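You operate a simulated robot arm through the tools that you are given. There is no shell and no other tool. Be economical: measure what you need, move in short steps, check, and stop when the job is done.

Carry out the task below with a simulated robot arm. There is one attempt and no reset: what you move stays moved.

## Task
The set-up page shows the stick drifting sideways: trim it to 0%, try both sides, then save.
Fine: knob to SET first; ease it to the side stops; press SAVE once with the stick centred; knob back to FLY.

Only the result counts: the job must be done as asked and must still hold three seconds after the hand-in. Knocking over, shifting, dropping, spilling or breaking anything else fails it.

## Robot
A 6-joint arm with a two-finger parallel gripper, fixed in place. Base frame: the origin is at the foot of the arm, x ahead of it, y to its left, z up. Readings come in mm, degrees, newtons and seconds.
With the tool pointing down near the work surface it reaches from about 340 to 820 mm from the base axis. Its first joint turns from -166.0 to 166.0 degrees. Payload 3.91 kg.
The tool frame sits at the grasp point between the pads (the TCP): z along the fingers, y along the line on which they close. The tips reach 30 mm beyond it. The gripper opens to 110 mm. The fingers are 20 mm wide and 10 mm thick; the gripper's body (48 by 112 mm) begins 55 mm behind the TCP.
Orientation is that of the tool frame in the base frame, as a unit quaternion [w, x, y, z]. With the fingers straight down and closing along the base's y, the tool's x points along the base's -x, its y along +y and its z along -z.

## Interface
- The arm moves only by the tool apply_moves. Its argument "deltas" is one flat list of numbers, 7 for each row, row after row: the turn, a rotation vector about the base's x, y, z in units of 6 degrees (1.0 is 6 degrees), then the shift along the base's x, y, z in units of 20 mm (1.0 is 20 mm), then the opening, from 0 (shut) to 1 (fully open). In form: [wx, wy, wz, tx, ty, tz, grip, wx, wy, wz, tx, ty, tz, grip, ...]. A call has 1 to 12 rows; each row shifts and turns the commanded pose from where the row before left it. A call with a number of a shift or a turn outside -1 to 1 is refused whole. A row lasts 0.2 s, in which the tool goes at most 50 mm and 8.6 degrees; a call with a longer step from one row to the next is refused whole, and so is a gripper value outside its range. Where a pose cannot be reached the arm comes as near as it can. A force on the tool above 40 N (or 10 N above the force at the start of the call, whichever is more), or a blocked arm, ends the call early, and 0.2 s more pass. Each finger travels about 45 mm/s and halts on what it meets, pressing with about 36 N; the grip force reading is that of the motor and also rises with nothing between the fingers. The clock runs only during rows and for 0.2 s after the last one: add rows that do not move to give the fingers time. The reply holds the time, the measured pose of the TCP, the force on the tool along the base axes, the opening and the grip force, in the units named above and with some noise, with the torque about the TCP (base axes, N m) and any sound that the robot's microphone picked up.
- Cameras (640 x 400 px; columns grow to the right, rows downward): "scene" is fixed at [49.9, -502.4, 1206.1]; the picture's right is [0.94, -0.35, 0.00], its down [-0.15, -0.39, -0.91] and it looks along [0.32, 0.85, -0.42] (base axes); focal length 338 px, centre (320, 200). "wrist" rides on the gripper at [77, 7, -114] in the tool frame; the picture's right is [-0.09, 1.00, 0.00], its down [-0.80, -0.07, -0.59] and it looks along [-0.59, -0.05, 0.80] (tool axes); focal length 270 px, centre (320, 200). There is no depth. A picture from a camera that has moved, and an enlarged one, comes with that camera's place and axes in the base frame and with its lens.
- camera(camera): a new picture of that camera. It takes no simulated time.
- move_column(by): slides the trunk up (or, below 0, down) by that many mm; the arm rides with it, the base frame stays. It gives what a move gives, with no picture.
- close_up(camera, box): a new picture of the part [left, top, right, bottom] of that camera's present view, enlarged. It takes no simulated time.
- close_job(): hands the job in; it is judged then, once.

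Go step by step. Nothing tells you positions but the pictures and the camera data: compare them with the known pose of the tool, close in by small moves and look again before you grip or let go. The budget is 120 turns and 84 pictures, counting those below and the enlarged ones. Unless the task says otherwise, let go and move clear before handing in, and close with one line.

The tools are called after "Request:" as a command line: name --argument value ..., lists and objects as JSON in quotes. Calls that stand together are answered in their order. apply_moves: Moves the arm, as the interface text tells. Its arguments: {"type":"object","properties":{"deltas":{"type":"array"}},"required":["deltas"]} The other tools are called the same way: move_column (by) slides the trunk up or down; camera (camera) takes a picture; close_up (camera, box) takes an enlarged picture of a part of a camera's view; close_job () hands the job in.

At the start:

```text
clock: 0.0
ee_pos: [526.6, 255.6, 910.2]
tcp_rot: [0.0, 0.0, 1.0, -0.001]
contact_force: [0.4, 0.6, 0.2]
wrist_torque: [0.02, -0.03, -0.02]
opening: 110.1
gripper_force: 0.0
trunk travel left (down, up): [-400.0, 210.0]
```

scene: 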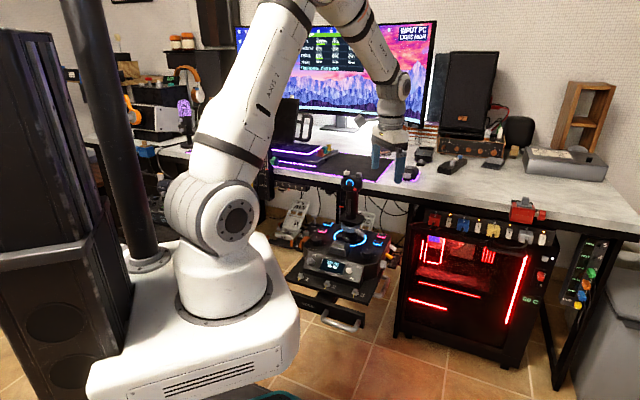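
wrist: 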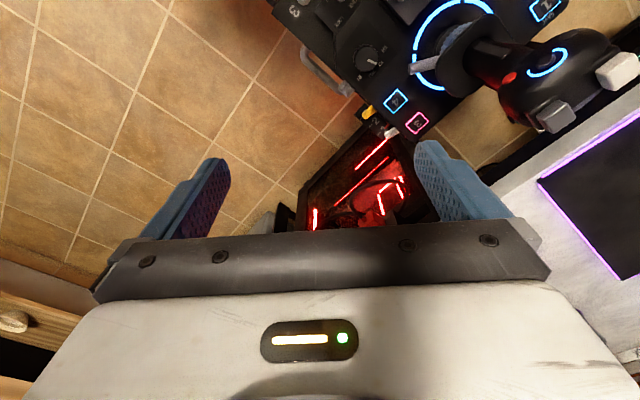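

I see a flight stick on a drawer tray below the desk, with a small display, a knob and buttons. I'll enlarge the views first to find the parts.

Request:
close_up --camera "scene" --box '[270, 160, 430, 340]'

Request:
close_up --camera "wrist" --box '[260, 0, 640, 200]'

Request:
close_up --camera "scene" --box '[230, 10, 450, 130]'

```text
2.22 times, centred on (350, 250) of scene
camera zoom: at [49.9, -502.4, 1206.1], right [0.94, -0.35, 0.0], down [-0.15, -0.39, -0.91], along [0.32, 0.85, -0.42], focal length 750 px, centre (253, 89)
```

zoom: 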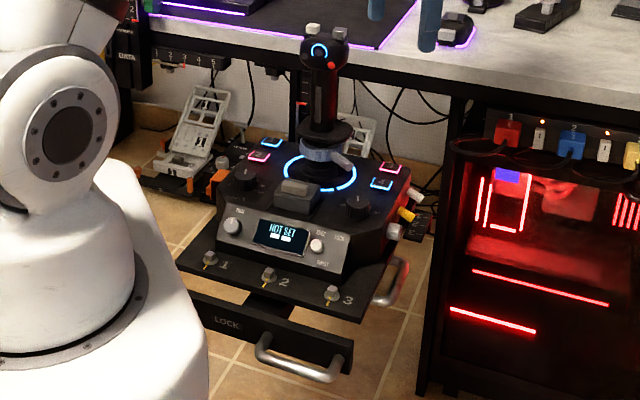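

```text
1.68 times, centred on (450, 100) of wrist
camera zoom: at [449.1, 262.6, 1024.4], right [0.09, 1.0, 0.0], down [0.8, -0.07, 0.59], along [0.59, -0.05, -0.8], focal length 455 px, centre (101, 368)
```

zoom: 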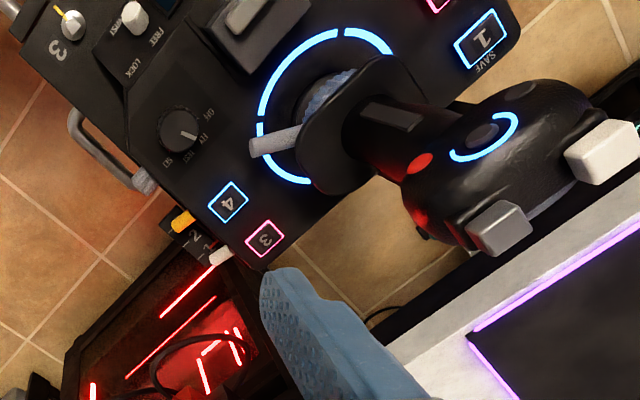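

```text
2.91 times, centred on (340, 70) of scene
camera zoom: at [49.9, -502.4, 1206.1], right [0.94, -0.35, 0.0], down [-0.15, -0.39, -0.91], along [0.32, 0.85, -0.42], focal length 982 px, centre (262, 578)
```

zoom: 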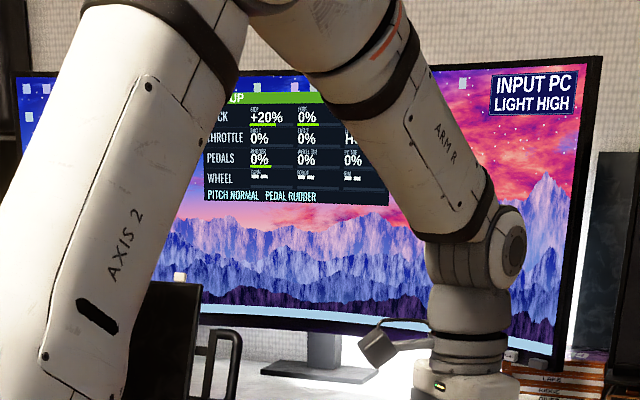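

The stick base looks to be near (520, 445, 580), facing roughly -y/-x. I'll swing the wrist camera round to see it square from the front.

Request:
apply_moves --deltas '[0, 0, 0.93, -0.93, 0, 0, 0.5, 0, 0, 0.93, -0.93, 0, 0, 0.5, 0, 0, 0.93, -0.93, 0, 0, 0.5, 0, 0, 0.93, -0.93, 0, 0, 0.5, 0, 0, 0.93, -0.93, 0, 0, 0.5, 0, 0, 0.93, -0.93, 0, 0, 0.5, 0, 0, 0.93, -0.93, 0, 0, 0.5, 0, 0, 0.93, -0.93, 0, 0, 0.5, 0, 0, 0.93, -0.93, 0, 0, 0.5]'

Request:
camera --camera "wrist"

Request:
camera --camera "scene"

```text
clock: 2.0
ee_pos: [358.5, 255.1, 907.5]
tcp_rot: [0.0, -0.425, 0.905, 0.0]
contact_force: [-0.1, -1.1, 0.3]
wrist_torque: [-0.03, 0.0, 0.03]
opening: 54.9
gripper_force: 0.0
trunk travel left (down, up): [-400.0, 210.0]
```

```text
78 pictures are left
camera wrist: at [303.7, 200.1, 1023.6], right [-0.71, 0.7, 0.0], down [0.56, 0.57, 0.59], along [0.42, 0.42, -0.8], focal length 270 px, centre (320, 200)
```

wrist: 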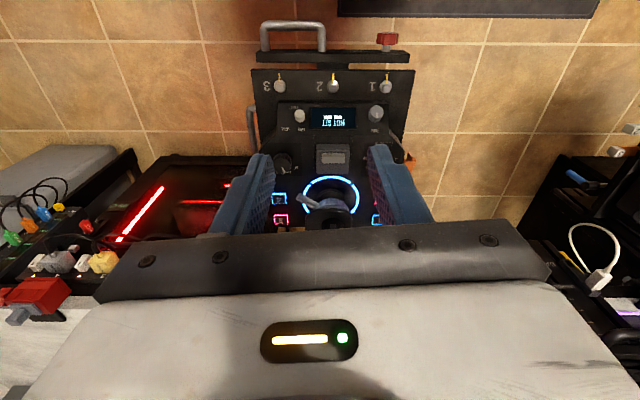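

```text
77 pictures are left
```

scene: 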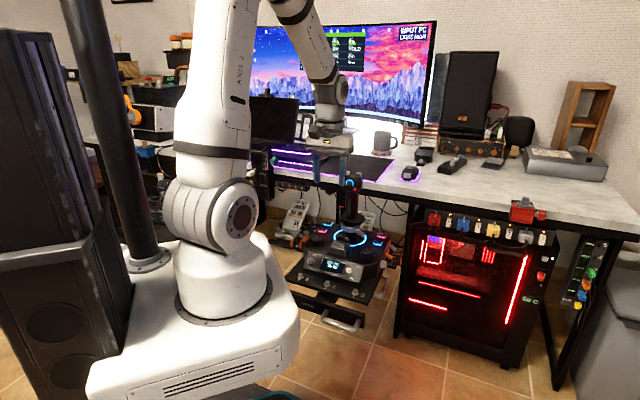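

The base faces about -(0.7, 0.7), square to this camera. I'll enlarge the panel.

Request:
close_up --camera "wrist" --box '[240, 20, 440, 145]'

Request:
close_up --camera "wrist" --box '[260, 130, 400, 240]'

Request:
close_up --camera "scene" --box '[290, 160, 410, 330]'

Request:
close_up --camera "scene" --box '[290, 20, 440, 90]'

```text
3.20 times, centred on (340, 82) of wrist
camera zoom: at [303.7, 200.1, 1023.6], right [-0.71, 0.7, 0.0], down [0.56, 0.57, 0.59], along [0.42, 0.42, -0.8], focal length 865 px, centre (256, 576)
```

zoom: 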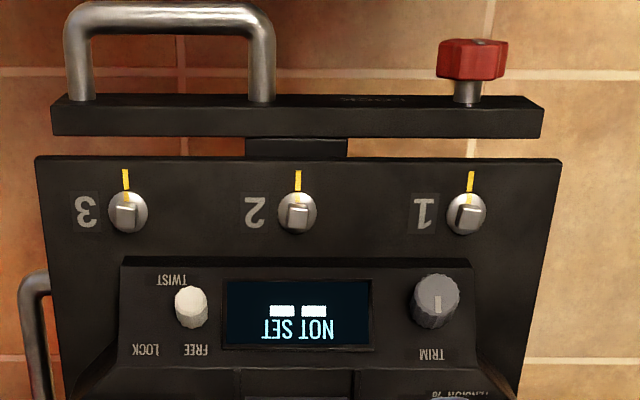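

```text
3.64 times, centred on (330, 185) of wrist
camera zoom: at [303.7, 200.1, 1023.6], right [-0.71, 0.7, 0.0], down [0.56, 0.57, 0.59], along [0.42, 0.42, -0.8], focal length 983 px, centre (284, 254)
```

zoom: 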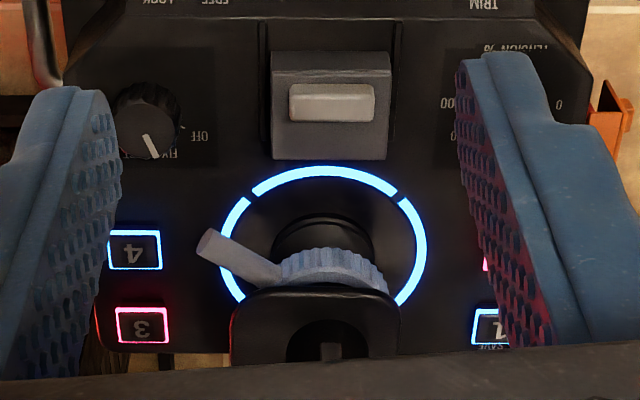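

```text
2.35 times, centred on (350, 245) of scene
camera zoom: at [49.9, -502.4, 1206.1], right [0.94, -0.35, 0.0], down [-0.15, -0.39, -0.91], along [0.32, 0.85, -0.42], focal length 794 px, centre (249, 94)
```

zoom: 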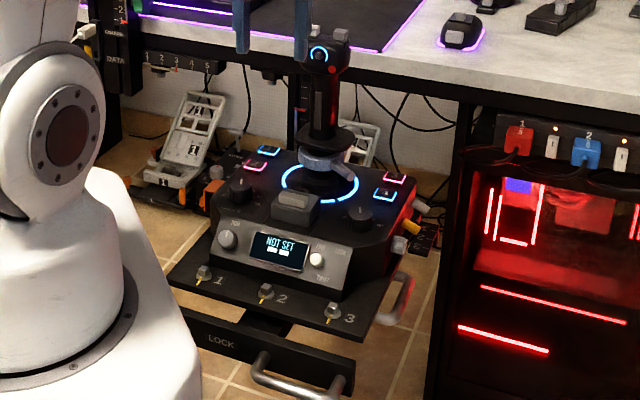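

```text
4.27 times, centred on (365, 55) of scene
camera zoom: at [49.9, -502.4, 1206.1], right [0.94, -0.35, 0.0], down [-0.15, -0.39, -0.91], along [0.32, 0.85, -0.42], focal length 1440 px, centre (128, 819)
```

zoom: 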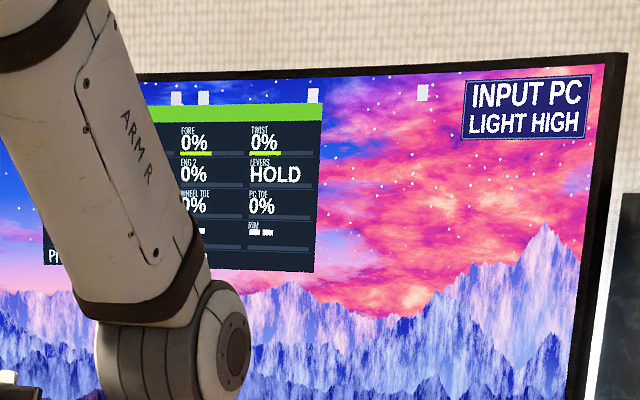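

The TRIM knob is on the front panel at left, the mode knob is on top at right (about 524, 323, 585) and SAVE is button 1 at the far left. I'll come in above the mode knob to read its scale.

Request:
apply_moves --deltas '[0, 0, 0, 0.78, 0.3, -0.93, 0.6, 0, 0, 0, 0.78, 0.3, -0.93, 0.6, 0, 0, 0, 0.78, 0.3, -0.93, 0.6, 0, 0, 0, 0.78, 0.3, -0.93, 0.6, 0, 0, 0, 0.78, 0.3, -0.93, 0.6, 0, 0, 0, 0.78, 0.3, -0.93, 0.6, 0, 0, 0, 0.78, 0.3, -0.93, 0.6, 0, 0, 0, 0.78, 0.3, -0.93, 0.6, 0, 0, 0, 0.78, 0.3, -0.93, 0.6, 0, 0, 0, 0.78, 0.3, -0.93, 0.6]'

Request:
camera --camera "wrist"

Request:
camera --camera "scene"

```text
clock: 4.2
ee_pos: [516.3, 316.2, 722.6]
tcp_rot: [0.001, -0.425, 0.905, 0.001]
contact_force: [-0.1, -1.2, 0.7]
wrist_torque: [-0.01, -0.01, 0.01]
opening: 66.0
gripper_force: 0.0
trunk travel left (down, up): [-400.0, 210.0]
```

```text
72 pictures are left
camera wrist: at [461.0, 261.0, 838.6], right [-0.71, 0.7, 0.0], down [0.57, 0.57, 0.59], along [0.42, 0.42, -0.8], focal length 270 px, centre (320, 200)
```

wrist: 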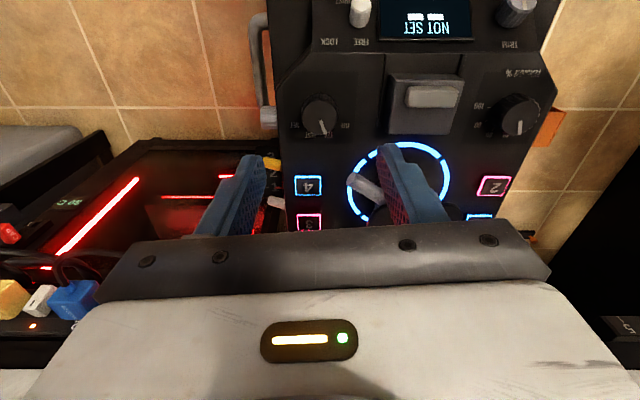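

```text
71 pictures are left
```

scene: 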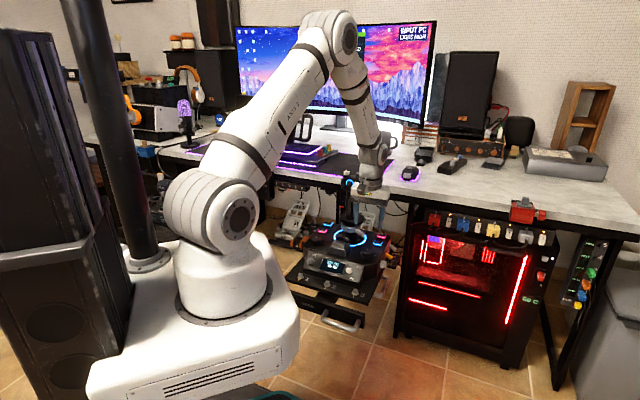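

I'll read the mode knob's scale and take its position from this view.

Request:
close_up --camera "wrist" --box '[280, 80, 360, 150]'

Request:
close_up --camera "wrist" --box '[300, 0, 560, 140]'

Request:
close_up --camera "scene" --box '[300, 170, 410, 300]'

```text
5.71 times, centred on (320, 115) of wrist
camera zoom: at [461.0, 261.0, 838.6], right [-0.71, 0.7, 0.0], down [0.57, 0.57, 0.59], along [0.42, 0.42, -0.8], focal length 1544 px, centre (320, 686)
```

zoom: 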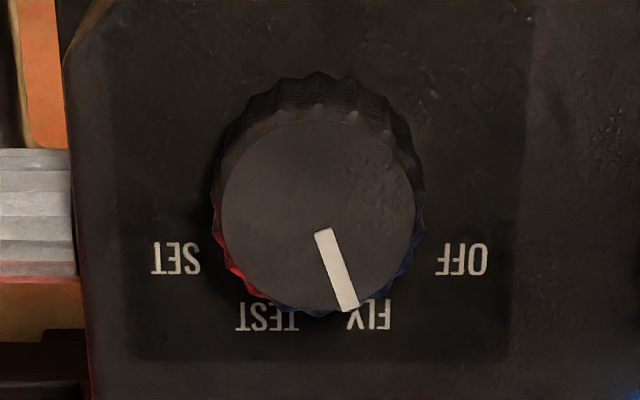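

```text
2.46 times, centred on (430, 70) of wrist
camera zoom: at [461.0, 261.0, 838.6], right [-0.71, 0.7, 0.0], down [0.57, 0.57, 0.59], along [0.42, 0.42, -0.8], focal length 665 px, centre (49, 520)
```

zoom: 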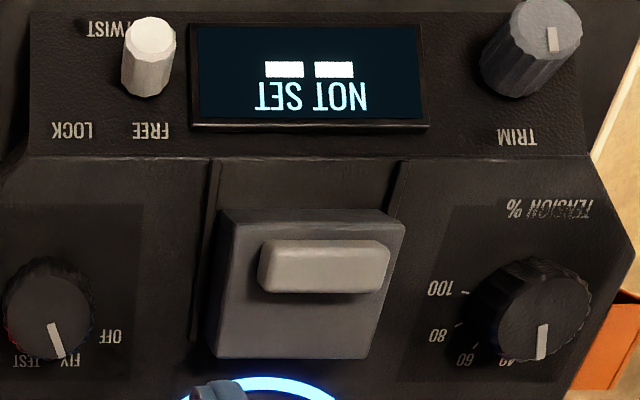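

```text
3.08 times, centred on (355, 235) of scene
camera zoom: at [49.9, -502.4, 1206.1], right [0.94, -0.35, 0.0], down [-0.15, -0.39, -0.91], along [0.32, 0.85, -0.42], focal length 1039 px, centre (212, 92)
```

zoom: 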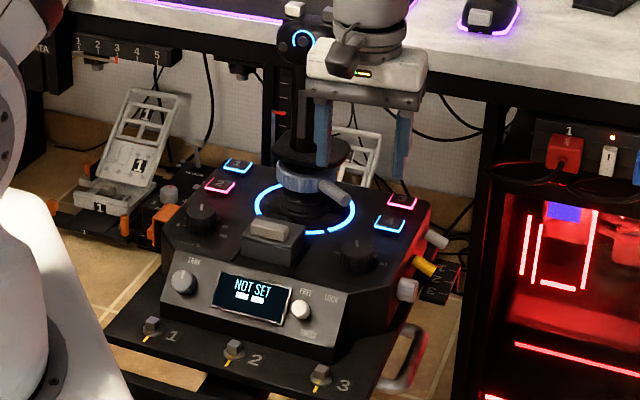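

Facing the stick, the mode knob runs OFF, FLY, TEST, SET clockwise at 40° steps, and it is on FLY. It's at about (526, 326), top z about 585. I'll come down over it and check.

Request:
apply_moves --deltas '[0, 0, 0.667, 0.097, 0.098, -0.82, 0.5, 0, 0, 0.667, 0.097, 0.098, -0.82, 0.5, 0, 0, 0.667, 0.097, 0.098, -0.82, 0.5, 0, 0, 0.667, 0.097, 0.098, -0.82, 0.5, 0, 0, 0.667, 0.097, 0.098, -0.82, 0.5]'

Request:
camera --camera "wrist"

Request:
close_up --camera "scene" --box '[310, 160, 410, 280]'

```text
clock: 5.4
ee_pos: [525.2, 327.0, 640.2]
tcp_rot: [0.0, -0.576, 0.817, 0.0]
contact_force: [-0.5, 0.1, 0.2]
wrist_torque: [0.0, -0.02, -0.01]
opening: 55.0
gripper_force: 0.2
trunk travel left (down, up): [-400.0, 210.0]
```

```text
67 pictures are left
camera wrist: at [492.4, 256.6, 756.0], right [-0.91, 0.42, 0.0], down [0.34, 0.73, 0.59], along [0.25, 0.54, -0.8], focal length 270 px, centre (320, 200)
```

wrist: 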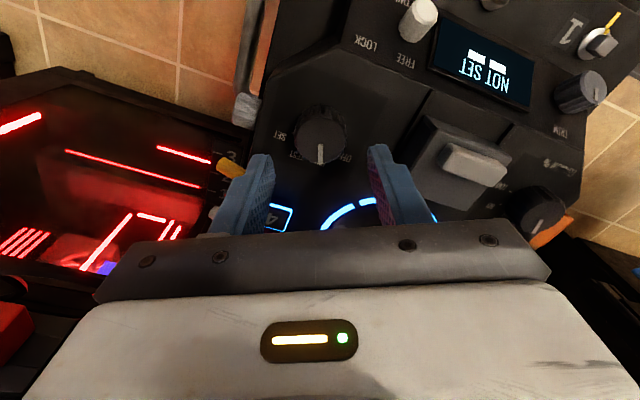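

```text
3.33 times, centred on (360, 220) of scene
camera zoom: at [49.9, -502.4, 1206.1], right [0.94, -0.35, 0.0], down [-0.15, -0.39, -0.91], along [0.32, 0.85, -0.42], focal length 1125 px, centre (187, 133)
```

zoom: 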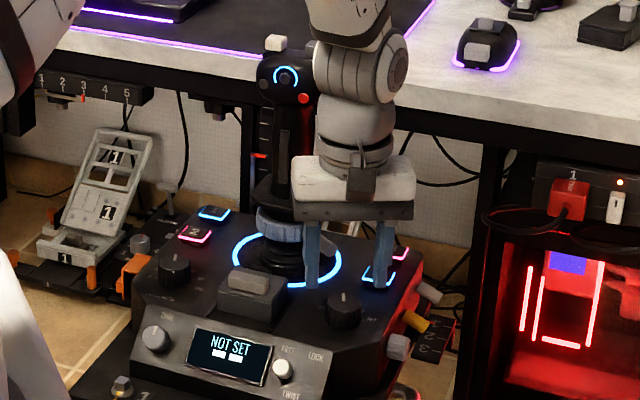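

The knob is about (1.5, 2.5) mm off the TCP. I'll correct that and come down slowly.

Request:
apply_moves --deltas '[0, 0, 0, -0.06, -0.11, -0.3, 0.5, 0, 0, 0, 0, 0, -0.4, 0.5, 0, 0, 0, 0, 0, -0.4, 0.5]'

Request:
camera --camera "wrist"

Request:
close_up --camera "scene" --box '[330, 190, 410, 270]'

```text
clock: 6.2
ee_pos: [524.1, 324.2, 619.5]
tcp_rot: [0.0, -0.576, 0.817, 0.0]
contact_force: [0.1, -0.4, -0.3]
wrist_torque: [0.0, 0.01, -0.02]
opening: 55.2
gripper_force: 0.0
trunk travel left (down, up): [-400.0, 210.0]
```

```text
65 pictures are left
camera wrist: at [491.1, 253.2, 733.7], right [-0.91, 0.42, 0.0], down [0.34, 0.73, 0.59], along [0.25, 0.54, -0.8], focal length 270 px, centre (320, 200)
```

wrist: 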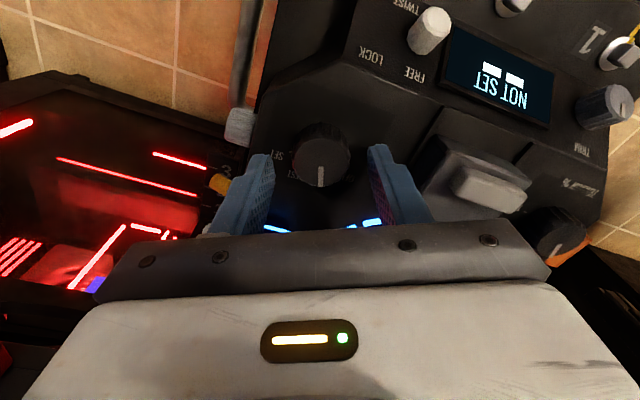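

```text
5.00 times, centred on (370, 230) of scene
camera zoom: at [49.9, -502.4, 1206.1], right [0.94, -0.35, 0.0], down [-0.15, -0.39, -0.91], along [0.32, 0.85, -0.42], focal length 1688 px, centre (70, 50)
```

zoom: 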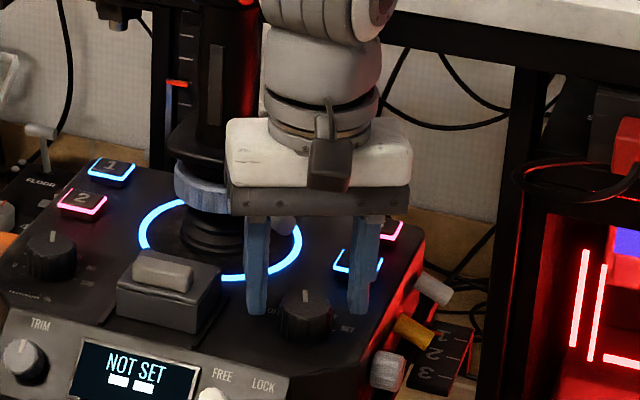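

The knob top is about z 594 and the deck about 577. I'll lower 8 mm and close on the knob.

Request:
apply_moves --deltas '[0, 0, 0, 0, 0, -0.4, 0.5, 0, 0, 0, 0, 0, 0, 0.35, 0, 0, 0, 0, 0, 0, 0.3, 0, 0, 0, 0, 0, 0, 0.25, 0, 0, 0, 0, 0, 0, 0.25]'

Request:
close_up --camera "wrist" --box '[220, 80, 440, 240]'

```text
clock: 7.4
ee_pos: [523.2, 322.7, 611.1]
tcp_rot: [0.0, -0.576, 0.818, 0.0]
contact_force: [-7.1, 4.6, 0.2]
wrist_torque: [0.37, 0.46, 0.03]
opening: 33.8
gripper_force: 45.7
trunk travel left (down, up): [-400.0, 210.0]
```

```text
2.50 times, centred on (330, 160) of wrist
camera zoom: at [490.7, 253.5, 725.5], right [-0.91, 0.42, 0.0], down [0.34, 0.73, 0.59], along [0.25, 0.54, -0.8], focal length 676 px, centre (295, 300)
```

zoom: 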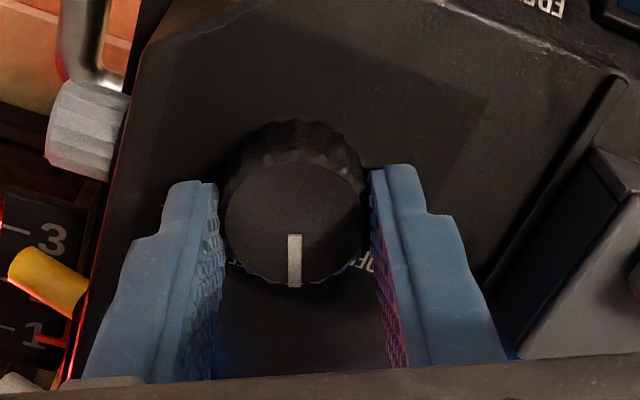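

I have the knob, with only a small side force. I'll turn clockwise 40° first and check.

Request:
apply_moves --deltas '[0, 0, 0, -0.05, -0.02, 0, 0.25, 0, 0, -0.7, 0, 0, 0, 0.25, 0, 0, -0.7, 0, 0, 0, 0.25, 0, 0, -0.7, 0, 0, 0, 0.25, 0, 0, -0.7, 0, 0, 0, 0.25, 0, 0, -0.7, 0, 0, 0, 0.25, 0, 0, -0.7, 0, 0, 0, 0.25, 0, 0, -0.7, 0, 0, 0, 0.25, 0, 0, -0.7, 0, 0, 0, 0.25, 0, 0, -0.7, 0, 0, 0, 0.25, 0, 0, -0.4, 0, 0, 0, 0.25]'

Request:
camera --camera "wrist"

```text
clock: 9.8
ee_pos: [524.0, 324.6, 610.7]
tcp_rot: [0.0, -0.26, 0.966, 0.0]
contact_force: [15.3, -3.4, -10.7]
wrist_torque: [0.06, -1.37, 0.02]
opening: 33.4
gripper_force: 45.5
trunk travel left (down, up): [-400.0, 210.0]
```

```text
62 pictures are left
camera wrist: at [453.3, 290.4, 725.5], right [-0.42, 0.91, 0.0], down [0.73, 0.34, 0.59], along [0.54, 0.25, -0.8], focal length 270 px, centre (320, 200)
```

wrist: 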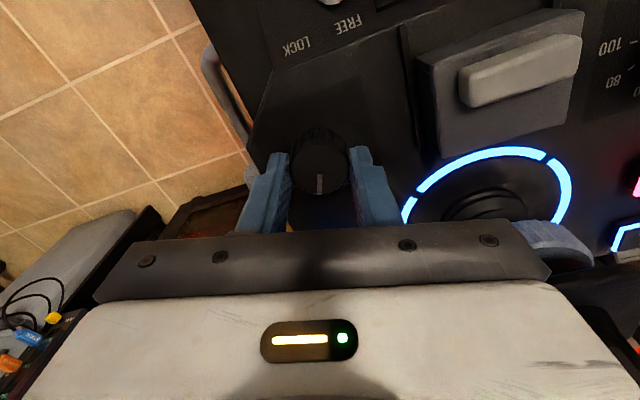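

The knob turned with the hand, to TEST. I'll relieve the side force slightly and turn another 40° to SET.

Request:
apply_moves --deltas '[0, 0, 0, 0.06, -0.02, -0.03, 0.25, 0, 0, -0.7, 0, 0, 0, 0.25, 0, 0, -0.7, 0, 0, 0, 0.25, 0, 0, -0.7, 0, 0, 0, 0.25, 0, 0, -0.7, 0, 0, 0, 0.25]'

```text
clock: 11.0
ee_pos: [524.8, 323.4, 610.4]
tcp_rot: [-0.001, -0.115, 0.993, 0.0]
contact_force: [8.0, -3.2, -5.8]
wrist_torque: [0.11, 0.2, -0.02]
opening: 33.2
gripper_force: 44.8
trunk travel left (down, up): [-400.0, 210.0]
```

Request:
apply_moves --deltas '[0, 0, -0.7, 0.02, 0, 0, 0.25, 0, 0, -0.7, 0.02, 0, 0, 0.25, 0, 0, -0.7, 0, 0, 0, 0.25, 0, 0, -0.7, 0, 0, 0, 0.25, 0, 0, -0.7, 0, 0, 0, 0.25, 0, 0, -0.4, 0, 0, 0, 0.25, 0, 0, 0, 0, 0, 0, 0.25]'

Request:
camera --camera "wrist"

Request:
close_up --camera "scene" --box '[310, 190, 410, 290]'

```text
clock: 12.6
ee_pos: [523.4, 322.7, 610.3]
tcp_rot: [0.0, 0.088, 0.996, -0.001]
contact_force: [-3.1, -11.6, -2.1]
wrist_torque: [-0.1, -0.22, 0.65]
opening: 33.6
gripper_force: 45.6
trunk travel left (down, up): [-400.0, 210.0]
```

```text
61 pictures are left
camera wrist: at [449.1, 342.5, 725.5], right [0.26, 0.97, 0.0], down [0.78, -0.21, 0.59], along [0.57, -0.16, -0.8], focal length 270 px, centre (320, 200)
```

wrist: 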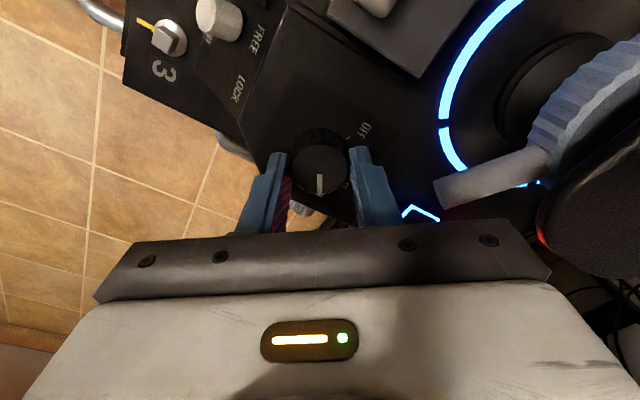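

```text
4.00 times, centred on (360, 240) of scene
camera zoom: at [49.9, -502.4, 1206.1], right [0.94, -0.35, 0.0], down [-0.15, -0.39, -0.91], along [0.32, 0.85, -0.42], focal length 1350 px, centre (160, 40)
```

zoom: 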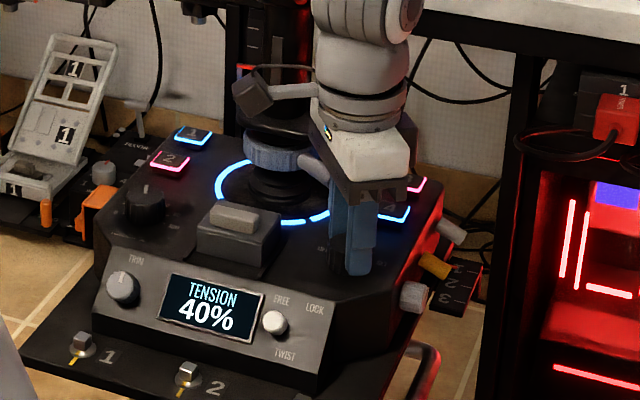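

The display now shows TENSION 40% and the torque suggests the end stop, so it should be on SET. I'll let go, lift and look.

Request:
apply_moves --deltas '[0, 0, 0, 0, 0, 0, 0.35, 0, 0, 0, 0, 0, 0, 0.5, 0, 0, 0, 0, 0, 0, 0.5, 0, 0, 0, 0, 0, 0.7, 0.5, 0, 0, 0, 0, 0, 0.9, 0.5, 0, 0, 0.8, 0, -0.1, 0.9, 0.5, 0, 0, 0.8, -0.1, -0.2, 0.9, 0.5, 0, 0, 0.8, -0.2, -0.5, 0.9, 0.5, 0, 0, 0.8, -0.2, -0.5, 0.9, 0.5, 0, 0, 0.8, -0.3, -0.5, 0, 0.5, 0, 0, 0.8, -0.5, -0.5, 0, 0.5]'

Request:
camera --camera "wrist"

Request:
camera --camera "scene"

```text
clock: 15.0
ee_pos: [498.2, 277.1, 714.2]
tcp_rot: [0.0, -0.164, 0.986, 0.0]
contact_force: [0.9, 0.3, -0.8]
wrist_torque: [-0.02, 0.01, -0.01]
opening: 55.1
gripper_force: 0.0
trunk travel left (down, up): [-400.0, 210.0]
```

```text
59 pictures are left
camera wrist: at [422.4, 258.1, 830.4], right [-0.24, 0.97, 0.0], down [0.78, 0.19, 0.59], along [0.58, 0.14, -0.8], focal length 270 px, centre (320, 200)
```

wrist: 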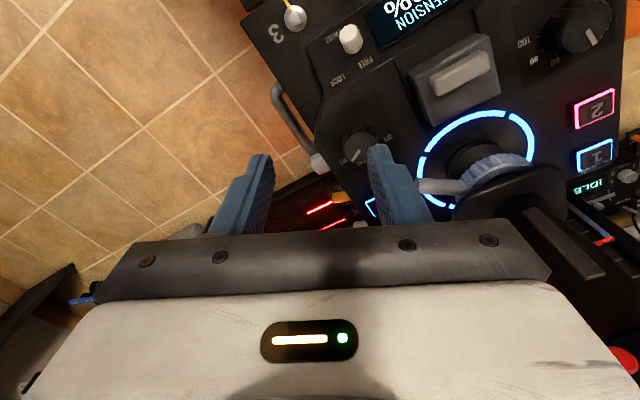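

```text
58 pictures are left
```

scene: 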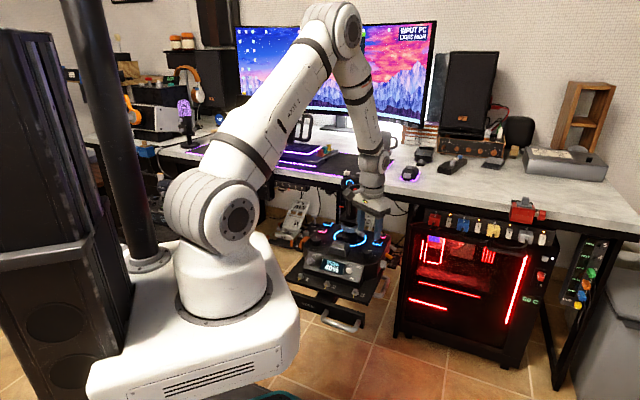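

I'll zoom on the knob and the display.

Request:
close_up --camera "wrist" --box '[320, 100, 420, 180]'

Request:
close_up --camera "scene" --box '[300, 190, 400, 300]'

```text
5.00 times, centred on (370, 140) of wrist
camera zoom: at [422.4, 258.1, 830.4], right [-0.24, 0.97, 0.0], down [0.78, 0.19, 0.59], along [0.58, 0.14, -0.8], focal length 1351 px, centre (70, 500)
```

zoom: 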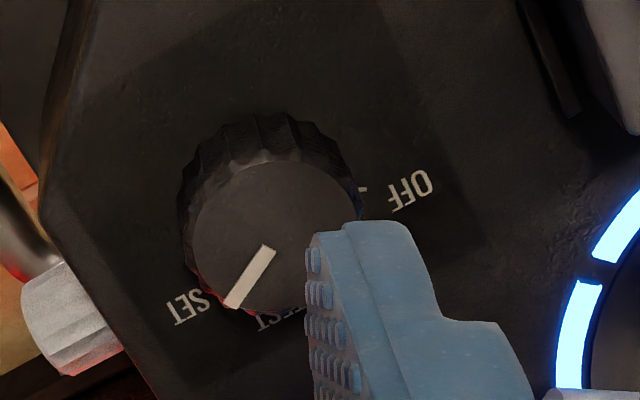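

```text
3.64 times, centred on (350, 245) of scene
camera zoom: at [49.9, -502.4, 1206.1], right [0.94, -0.35, 0.0], down [-0.15, -0.39, -0.91], along [0.32, 0.85, -0.42], focal length 1228 px, centre (211, 36)
```

zoom: 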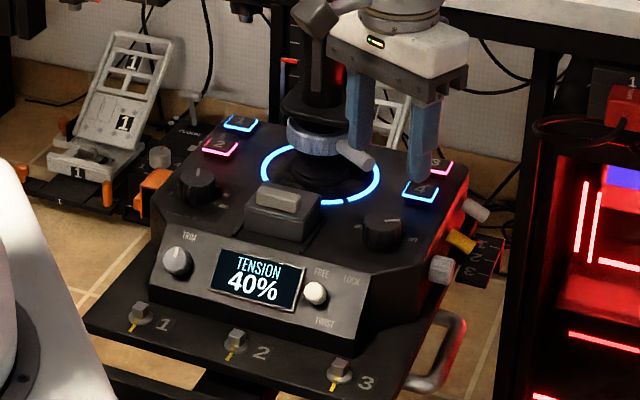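

Knob confirmed on SET. Next is the TRIM knob on the slanted front panel, near (344, 374, 562). I'll swing to face it with the tool tilted back about 40° and take a look.

Request:
apply_moves --deltas '[0, 0, 0.874, -1, 0.24, 0, 0.5, 0, 0, 0.874, -1, 0.24, 0, 0.5, 0, 0, 0.874, -1, 0.24, 0, 0.5, 0, 0, 0.874, -1, 0.24, 0, 0.5, 0, 0, 0.874, -1, 0.24, 0, 0.5, 0.66, -0.66, 0, -0.73, 0.17, -0.5, 0.5, 0.66, -0.66, 0, -0.73, 0.17, -0.5, 0.5, 0.66, -0.66, 0, -0.73, 0.17, -0.5, 0.5, 0.66, -0.66, 0, -0.73, 0.17, -0.5, 0.5, 0.66, -0.66, 0, -0.73, 0.17, -0.5, 0.5, 0.66, -0.66, 0, -0.73, 0.17, -0.5, 0.5, 0.66, -0.66, 0, -0.73, 0.17, -0.5, 0.5]'

Request:
camera --camera "wrist"

Request:
camera --camera "scene"

```text
clock: 17.6
ee_pos: [297.6, 328.0, 646.2]
tcp_rot: [0.313, -0.358, 0.87, 0.132]
contact_force: [-0.4, -0.3, -0.1]
wrist_torque: [-0.01, 0.01, 0.01]
opening: 55.1
gripper_force: 0.1
trunk travel left (down, up): [-400.0, 210.0]
```

```text
55 pictures are left
camera wrist: at [198.6, 238.9, 685.2], right [-0.65, 0.76, 0.06], down [0.22, 0.11, 0.97], along [0.72, 0.65, -0.24], focal length 270 px, centre (320, 200)
```

wrist: 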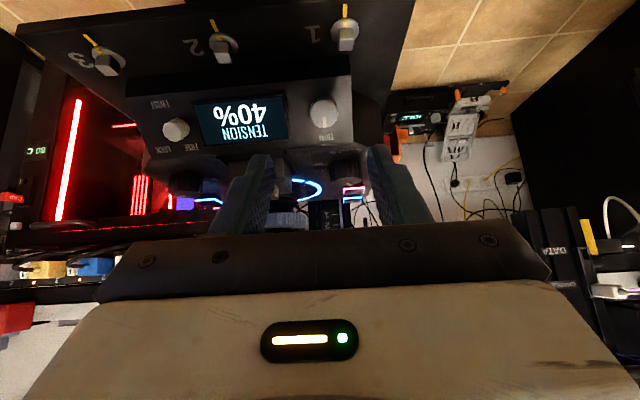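

```text
54 pictures are left
```

scene: 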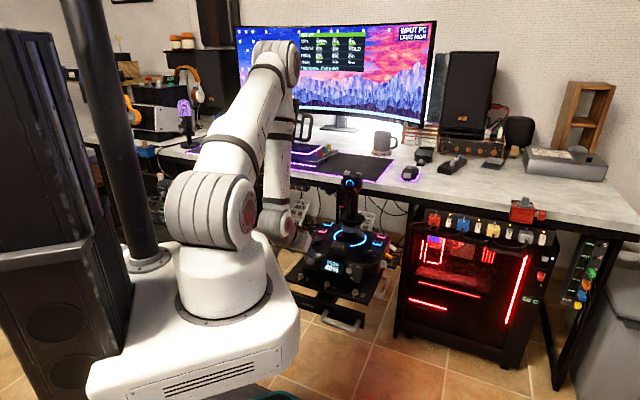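

Request:
close_up --camera "scene" --box '[290, 20, 380, 80]'

Request:
close_up --camera "wrist" --box '[120, 40, 380, 190]'

Request:
close_up --camera "scene" --box '[280, 220, 400, 310]'

```text
6.67 times, centred on (335, 50) of scene
camera zoom: at [49.9, -502.4, 1206.1], right [0.94, -0.35, 0.0], down [-0.15, -0.39, -0.91], along [0.32, 0.85, -0.42], focal length 2250 px, centre (220, 1200)
```

zoom: 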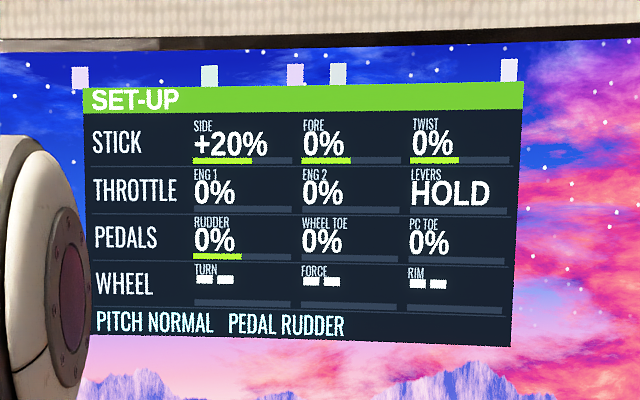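

```text
2.46 times, centred on (250, 115) of wrist
camera zoom: at [198.6, 238.9, 685.2], right [-0.65, 0.76, 0.06], down [0.22, 0.11, 0.97], along [0.72, 0.65, -0.24], focal length 665 px, centre (492, 409)
```

zoom: 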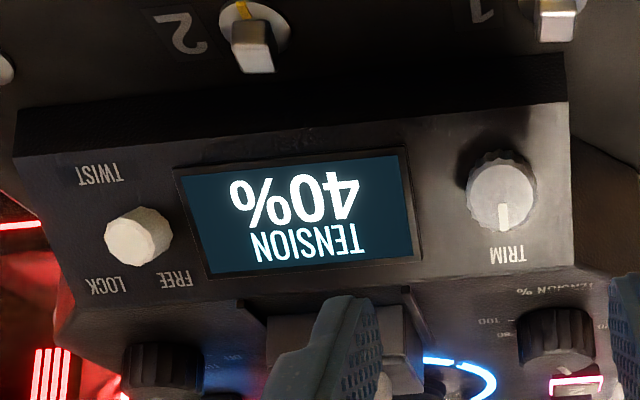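

```text
4.44 times, centred on (340, 265) of scene
camera zoom: at [49.9, -502.4, 1206.1], right [0.94, -0.35, 0.0], down [-0.15, -0.39, -0.91], along [0.32, 0.85, -0.42], focal length 1500 px, centre (231, -89)
```

zoom: 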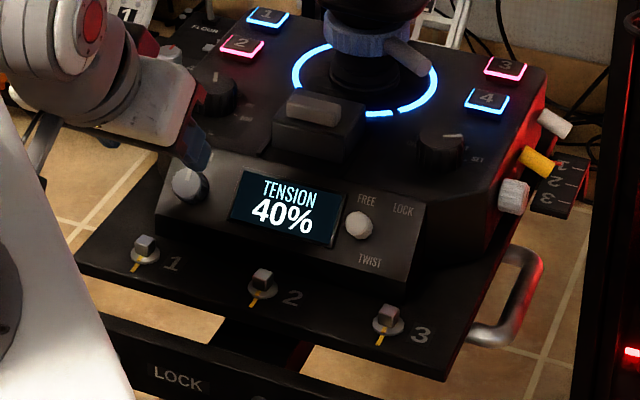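

The monitor reads STICK SIDE +20%, and the panel slopes 45°. The TRIM knob's face is near (341, 378, 564), so I'll go to a standoff along its axis.

Request:
apply_moves --deltas '[0.21, -0.21, 0, 0.18, 0.28, -0.6, 0.45, 0.21, -0.21, 0, 0.18, 0.28, -0.6, 0.45, 0.21, -0.21, 0, 0.18, 0.28, -0.6, 0.45]'

Request:
camera --camera "wrist"

Request:
close_up --camera "scene" --box '[270, 210, 370, 290]'

```text
clock: 18.4
ee_pos: [305.2, 339.9, 608.0]
tcp_rot: [0.349, -0.354, 0.856, 0.145]
contact_force: [0.2, -0.6, -0.9]
wrist_torque: [0.03, 0.0, -0.01]
opening: 49.4
gripper_force: 0.0
trunk travel left (down, up): [-400.0, 210.0]
```

```text
50 pictures are left
camera wrist: at [203.9, 249.8, 636.3], right [-0.66, 0.75, 0.06], down [0.16, 0.06, 0.99], along [0.73, 0.66, -0.16], focal length 270 px, centre (320, 200)
```

wrist: 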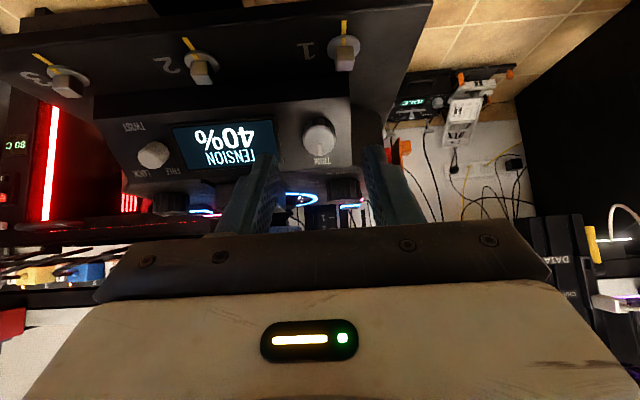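

```text
5.00 times, centred on (320, 250) of scene
camera zoom: at [49.9, -502.4, 1206.1], right [0.94, -0.35, 0.0], down [-0.15, -0.39, -0.91], along [0.32, 0.85, -0.42], focal length 1688 px, centre (320, -50)
```

zoom: 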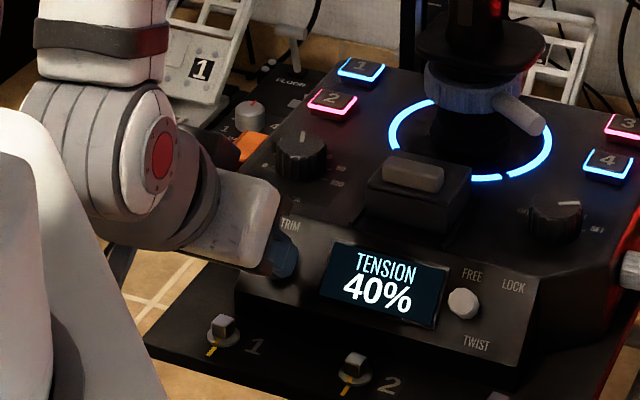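

The knob sits on the tool axis, about 60 mm ahead. I'll advance 30 mm and look again.

Request:
apply_moves --deltas '[0, 0, 0, 0.25, 0.25, -0.353, 0.45, 0, 0, 0, 0.25, 0.25, -0.353, 0.45, 0, 0, 0, 0.25, 0.25, -0.353, 0.45]'

Request:
camera --camera "wrist"

```text
clock: 19.2
ee_pos: [322.8, 355.3, 586.5]
tcp_rot: [0.35, -0.353, 0.855, 0.145]
contact_force: [-0.9, 0.2, 0.3]
wrist_torque: [0.0, 0.0, 0.0]
opening: 49.6
gripper_force: 0.0
trunk travel left (down, up): [-400.0, 210.0]
```

```text
48 pictures are left
camera wrist: at [220.9, 265.0, 614.7], right [-0.66, 0.75, 0.06], down [0.16, 0.06, 0.99], along [0.74, 0.66, -0.16], focal length 270 px, centre (320, 200)
```

wrist: 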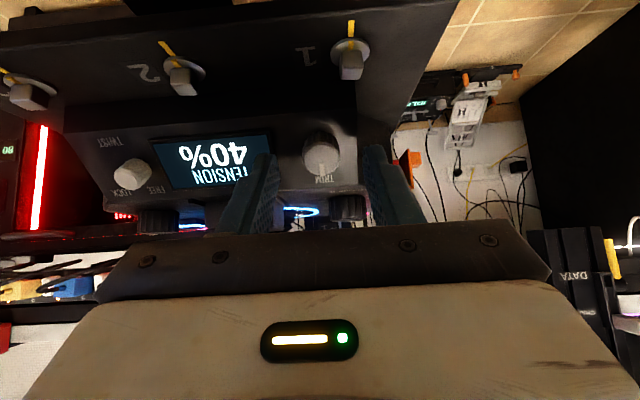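

Request:
close_up --camera "wrist" --box '[230, 100, 430, 220]'

Request:
close_up --camera "scene" --box '[290, 230, 360, 290]'

```text
3.20 times, centred on (330, 160) of wrist
camera zoom: at [220.9, 265.0, 614.7], right [-0.66, 0.75, 0.06], down [0.16, 0.06, 0.99], along [0.74, 0.66, -0.16], focal length 865 px, centre (288, 328)
```

zoom: 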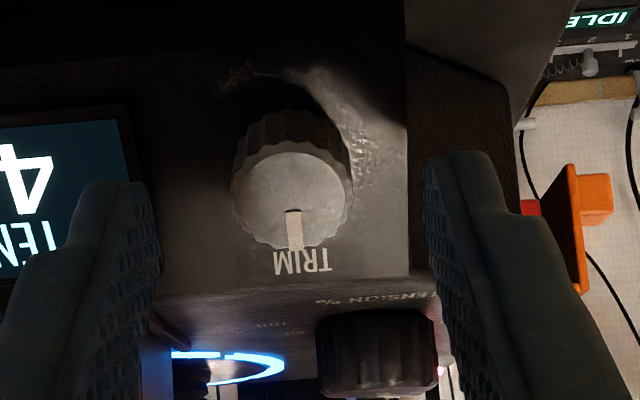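

```text
6.67 times, centred on (325, 260) of scene
camera zoom: at [49.9, -502.4, 1206.1], right [0.94, -0.35, 0.0], down [-0.15, -0.39, -0.91], along [0.32, 0.85, -0.42], focal length 2250 px, centre (287, -200)
```

zoom: 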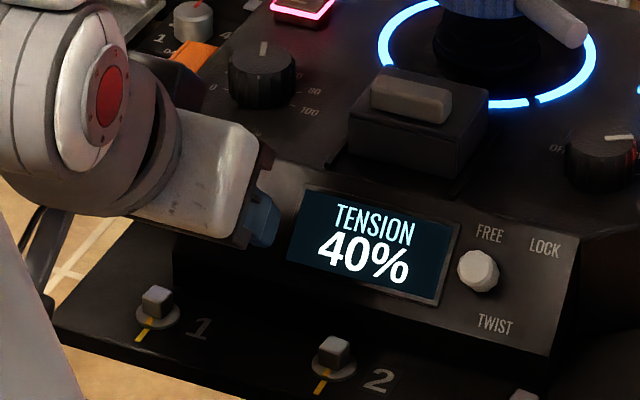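

The knob face is level with the tips and centred. I'll advance 11 mm and close on it.

Request:
apply_moves --deltas '[0, 0, 0, 0.14, 0.14, -0.195, 0.45, 0, 0, 0, 0.135, 0.135, -0.195, 0.45, 0, 0, 0, 0, 0, 0, 0.35, 0, 0, 0, 0, 0, 0, 0.25, 0, 0, 0, 0, 0, 0, 0.15, 0, 0, 0, 0, 0, 0, 0.15]'

Request:
close_up --camera "wrist" --box '[230, 100, 430, 220]'

```text
clock: 20.6
ee_pos: [327.7, 362.3, 580.7]
tcp_rot: [0.349, -0.353, 0.856, 0.145]
contact_force: [0.9, 0.6, -1.4]
wrist_torque: [0.15, -0.05, 0.05]
opening: 23.7
gripper_force: 45.2
trunk travel left (down, up): [-400.0, 210.0]
```

```text
3.20 times, centred on (330, 160) of wrist
camera zoom: at [226.2, 270.7, 608.1], right [-0.66, 0.75, 0.06], down [0.16, 0.06, 0.99], along [0.74, 0.66, -0.16], focal length 865 px, centre (288, 328)
```

zoom: 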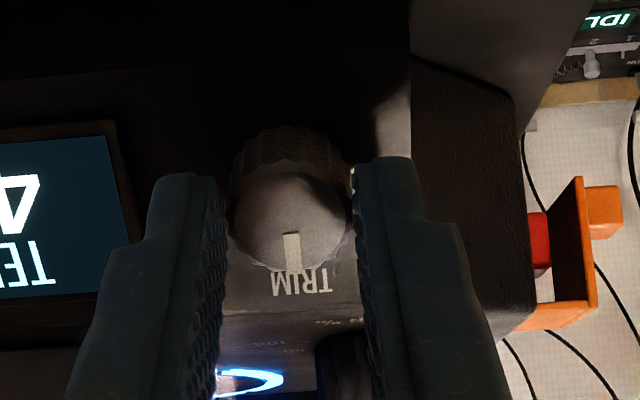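

I have the TRIM knob. I'll turn it a small step counter-clockwise (12°) and read the monitor.

Request:
apply_moves --deltas '[-0.33, -0.33, 0.477, 0, 0, 0, 0.15, -0.33, -0.33, 0.477, 0, 0, 0, 0.15, -0.33, -0.33, 0.477, 0, 0, 0, 0.15, 0, 0, 0, 0, 0, 0, 0.15]'

Request:
close_up --camera "scene" --box '[290, 20, 380, 80]'

Request:
close_up --camera "scene" --box '[290, 160, 390, 300]'

```text
clock: 21.6
ee_pos: [328.5, 361.0, 579.4]
tcp_rot: [0.363, -0.441, 0.814, 0.108]
contact_force: [7.6, -7.5, 4.0]
wrist_torque: [-0.42, -0.02, -0.34]
opening: 23.5
gripper_force: 45.6
trunk travel left (down, up): [-400.0, 210.0]
```

```text
6.67 times, centred on (335, 50) of scene
camera zoom: at [49.9, -502.4, 1206.1], right [0.94, -0.35, 0.0], down [-0.15, -0.39, -0.91], along [0.32, 0.85, -0.42], focal length 2250 px, centre (220, 1200)
```

zoom: 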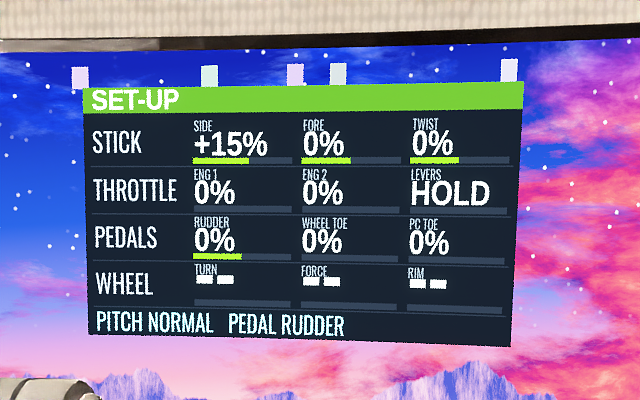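

```text
2.86 times, centred on (340, 230) of scene
camera zoom: at [49.9, -502.4, 1206.1], right [0.94, -0.35, 0.0], down [-0.15, -0.39, -0.91], along [0.32, 0.85, -0.42], focal length 964 px, centre (263, 114)
```

zoom: 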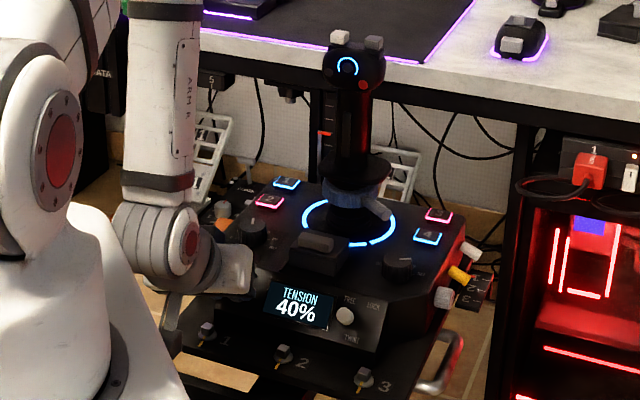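

12° took it from +20% to +15%, which is the right way. I'll turn 24° more.

Request:
apply_moves --deltas '[-0.33, -0.33, 0.477, 0.025, -0.025, 0, 0.15, -0.33, -0.33, 0.477, 0, 0, 0, 0.15, -0.33, -0.33, 0.477, 0, 0, 0, 0.15, -0.33, -0.33, 0.477, 0, 0, 0, 0.15, -0.33, -0.33, 0.477, 0, 0, 0, 0.15, -0.33, -0.33, 0.477, 0, 0, 0, 0.15, 0, 0, 0, 0, 0, 0, 0.15]'

Request:
close_up --camera "scene" --box '[290, 20, 380, 80]'

```text
clock: 23.2
ee_pos: [328.9, 359.4, 581.3]
tcp_rot: [0.378, -0.6, 0.705, 0.031]
contact_force: [13.9, -16.4, 11.3]
wrist_torque: [-0.97, -0.25, -0.95]
opening: 23.7
gripper_force: 45.0
trunk travel left (down, up): [-400.0, 210.0]
```

```text
6.67 times, centred on (335, 50) of scene
camera zoom: at [49.9, -502.4, 1206.1], right [0.94, -0.35, 0.0], down [-0.15, -0.39, -0.91], along [0.32, 0.85, -0.42], focal length 2250 px, centre (220, 1200)
```

zoom: 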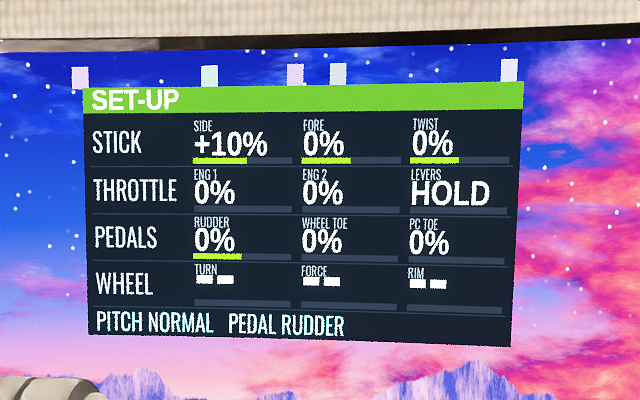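

It steps in 5% clicks and now reads +10%. I'll relieve the side load and continue.

Request:
apply_moves --deltas '[0, 0, 0, 0.07, -0.1, 0.03, 0.15, -0.33, -0.33, 0.477, 0, 0, 0, 0.15, -0.33, -0.33, 0.477, 0, 0, 0, 0.15, -0.33, -0.33, 0.477, 0, 0, 0, 0.15, 0, 0, 0, 0, 0, 0, 0.15]'

Request:
close_up --camera "scene" --box '[290, 20, 380, 80]'

Request:
camera --camera "wrist"

```text
clock: 24.4
ee_pos: [328.9, 359.8, 581.6]
tcp_rot: [-0.38, 0.671, -0.636, 0.009]
contact_force: [9.8, -0.4, 9.1]
wrist_torque: [-0.12, -0.3, -0.35]
opening: 23.5
gripper_force: 45.0
trunk travel left (down, up): [-400.0, 210.0]
```

```text
6.67 times, centred on (335, 50) of scene
camera zoom: at [49.9, -502.4, 1206.1], right [0.94, -0.35, 0.0], down [-0.15, -0.39, -0.91], along [0.32, 0.85, -0.42], focal length 2250 px, centre (220, 1200)
```

zoom: 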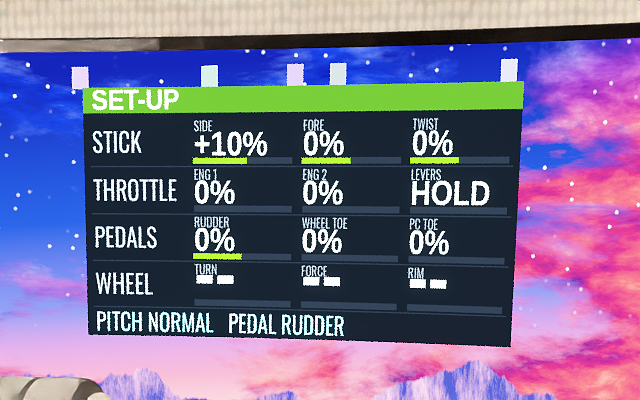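

```text
40 pictures are left
camera wrist: at [281.1, 237.3, 622.7], right [-0.86, 0.18, -0.48], down [-0.39, 0.39, 0.84], along [0.33, 0.91, -0.27], focal length 270 px, centre (320, 200)
```

wrist: 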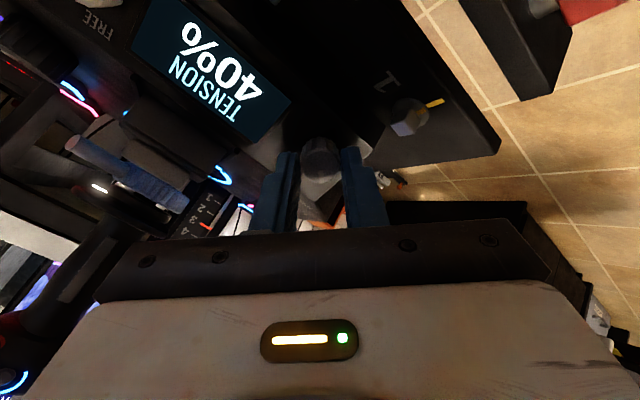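

Still +10% at 48°, so the clicks look about 20° apart. I'll turn another 32°.

Request:
apply_moves --deltas '[-0.33, -0.33, 0.477, 0.03, 0, 0.03, 0.15, -0.33, -0.33, 0.477, 0, 0, 0, 0.15, -0.33, -0.33, 0.477, 0, 0, 0, 0.15, -0.33, -0.33, 0.477, 0, 0, 0, 0.15, -0.33, -0.33, 0.477, 0, 0, 0, 0.15, -0.33, -0.33, 0.477, 0, 0, 0, 0.15, -0.33, -0.33, 0.477, 0, 0, 0, 0.15, -0.33, -0.33, 0.477, 0, 0, 0, 0.15, 0, 0, 0, 0, 0, 0, 0.15]'

Request:
close_up --camera "scene" --box '[290, 20, 380, 80]'

```text
clock: 26.4
ee_pos: [331.2, 359.0, 581.8]
tcp_rot: [-0.364, 0.821, -0.426, 0.113]
contact_force: [17.5, 13.0, 24.2]
wrist_torque: [0.21, -0.9, -0.66]
opening: 23.3
gripper_force: 45.6
trunk travel left (down, up): [-400.0, 210.0]
```

```text
6.67 times, centred on (335, 50) of scene
camera zoom: at [49.9, -502.4, 1206.1], right [0.94, -0.35, 0.0], down [-0.15, -0.39, -0.91], along [0.32, 0.85, -0.42], focal length 2250 px, centre (220, 1200)
```

zoom: 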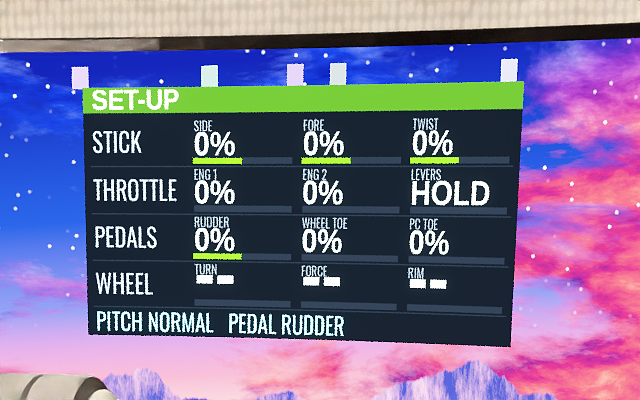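

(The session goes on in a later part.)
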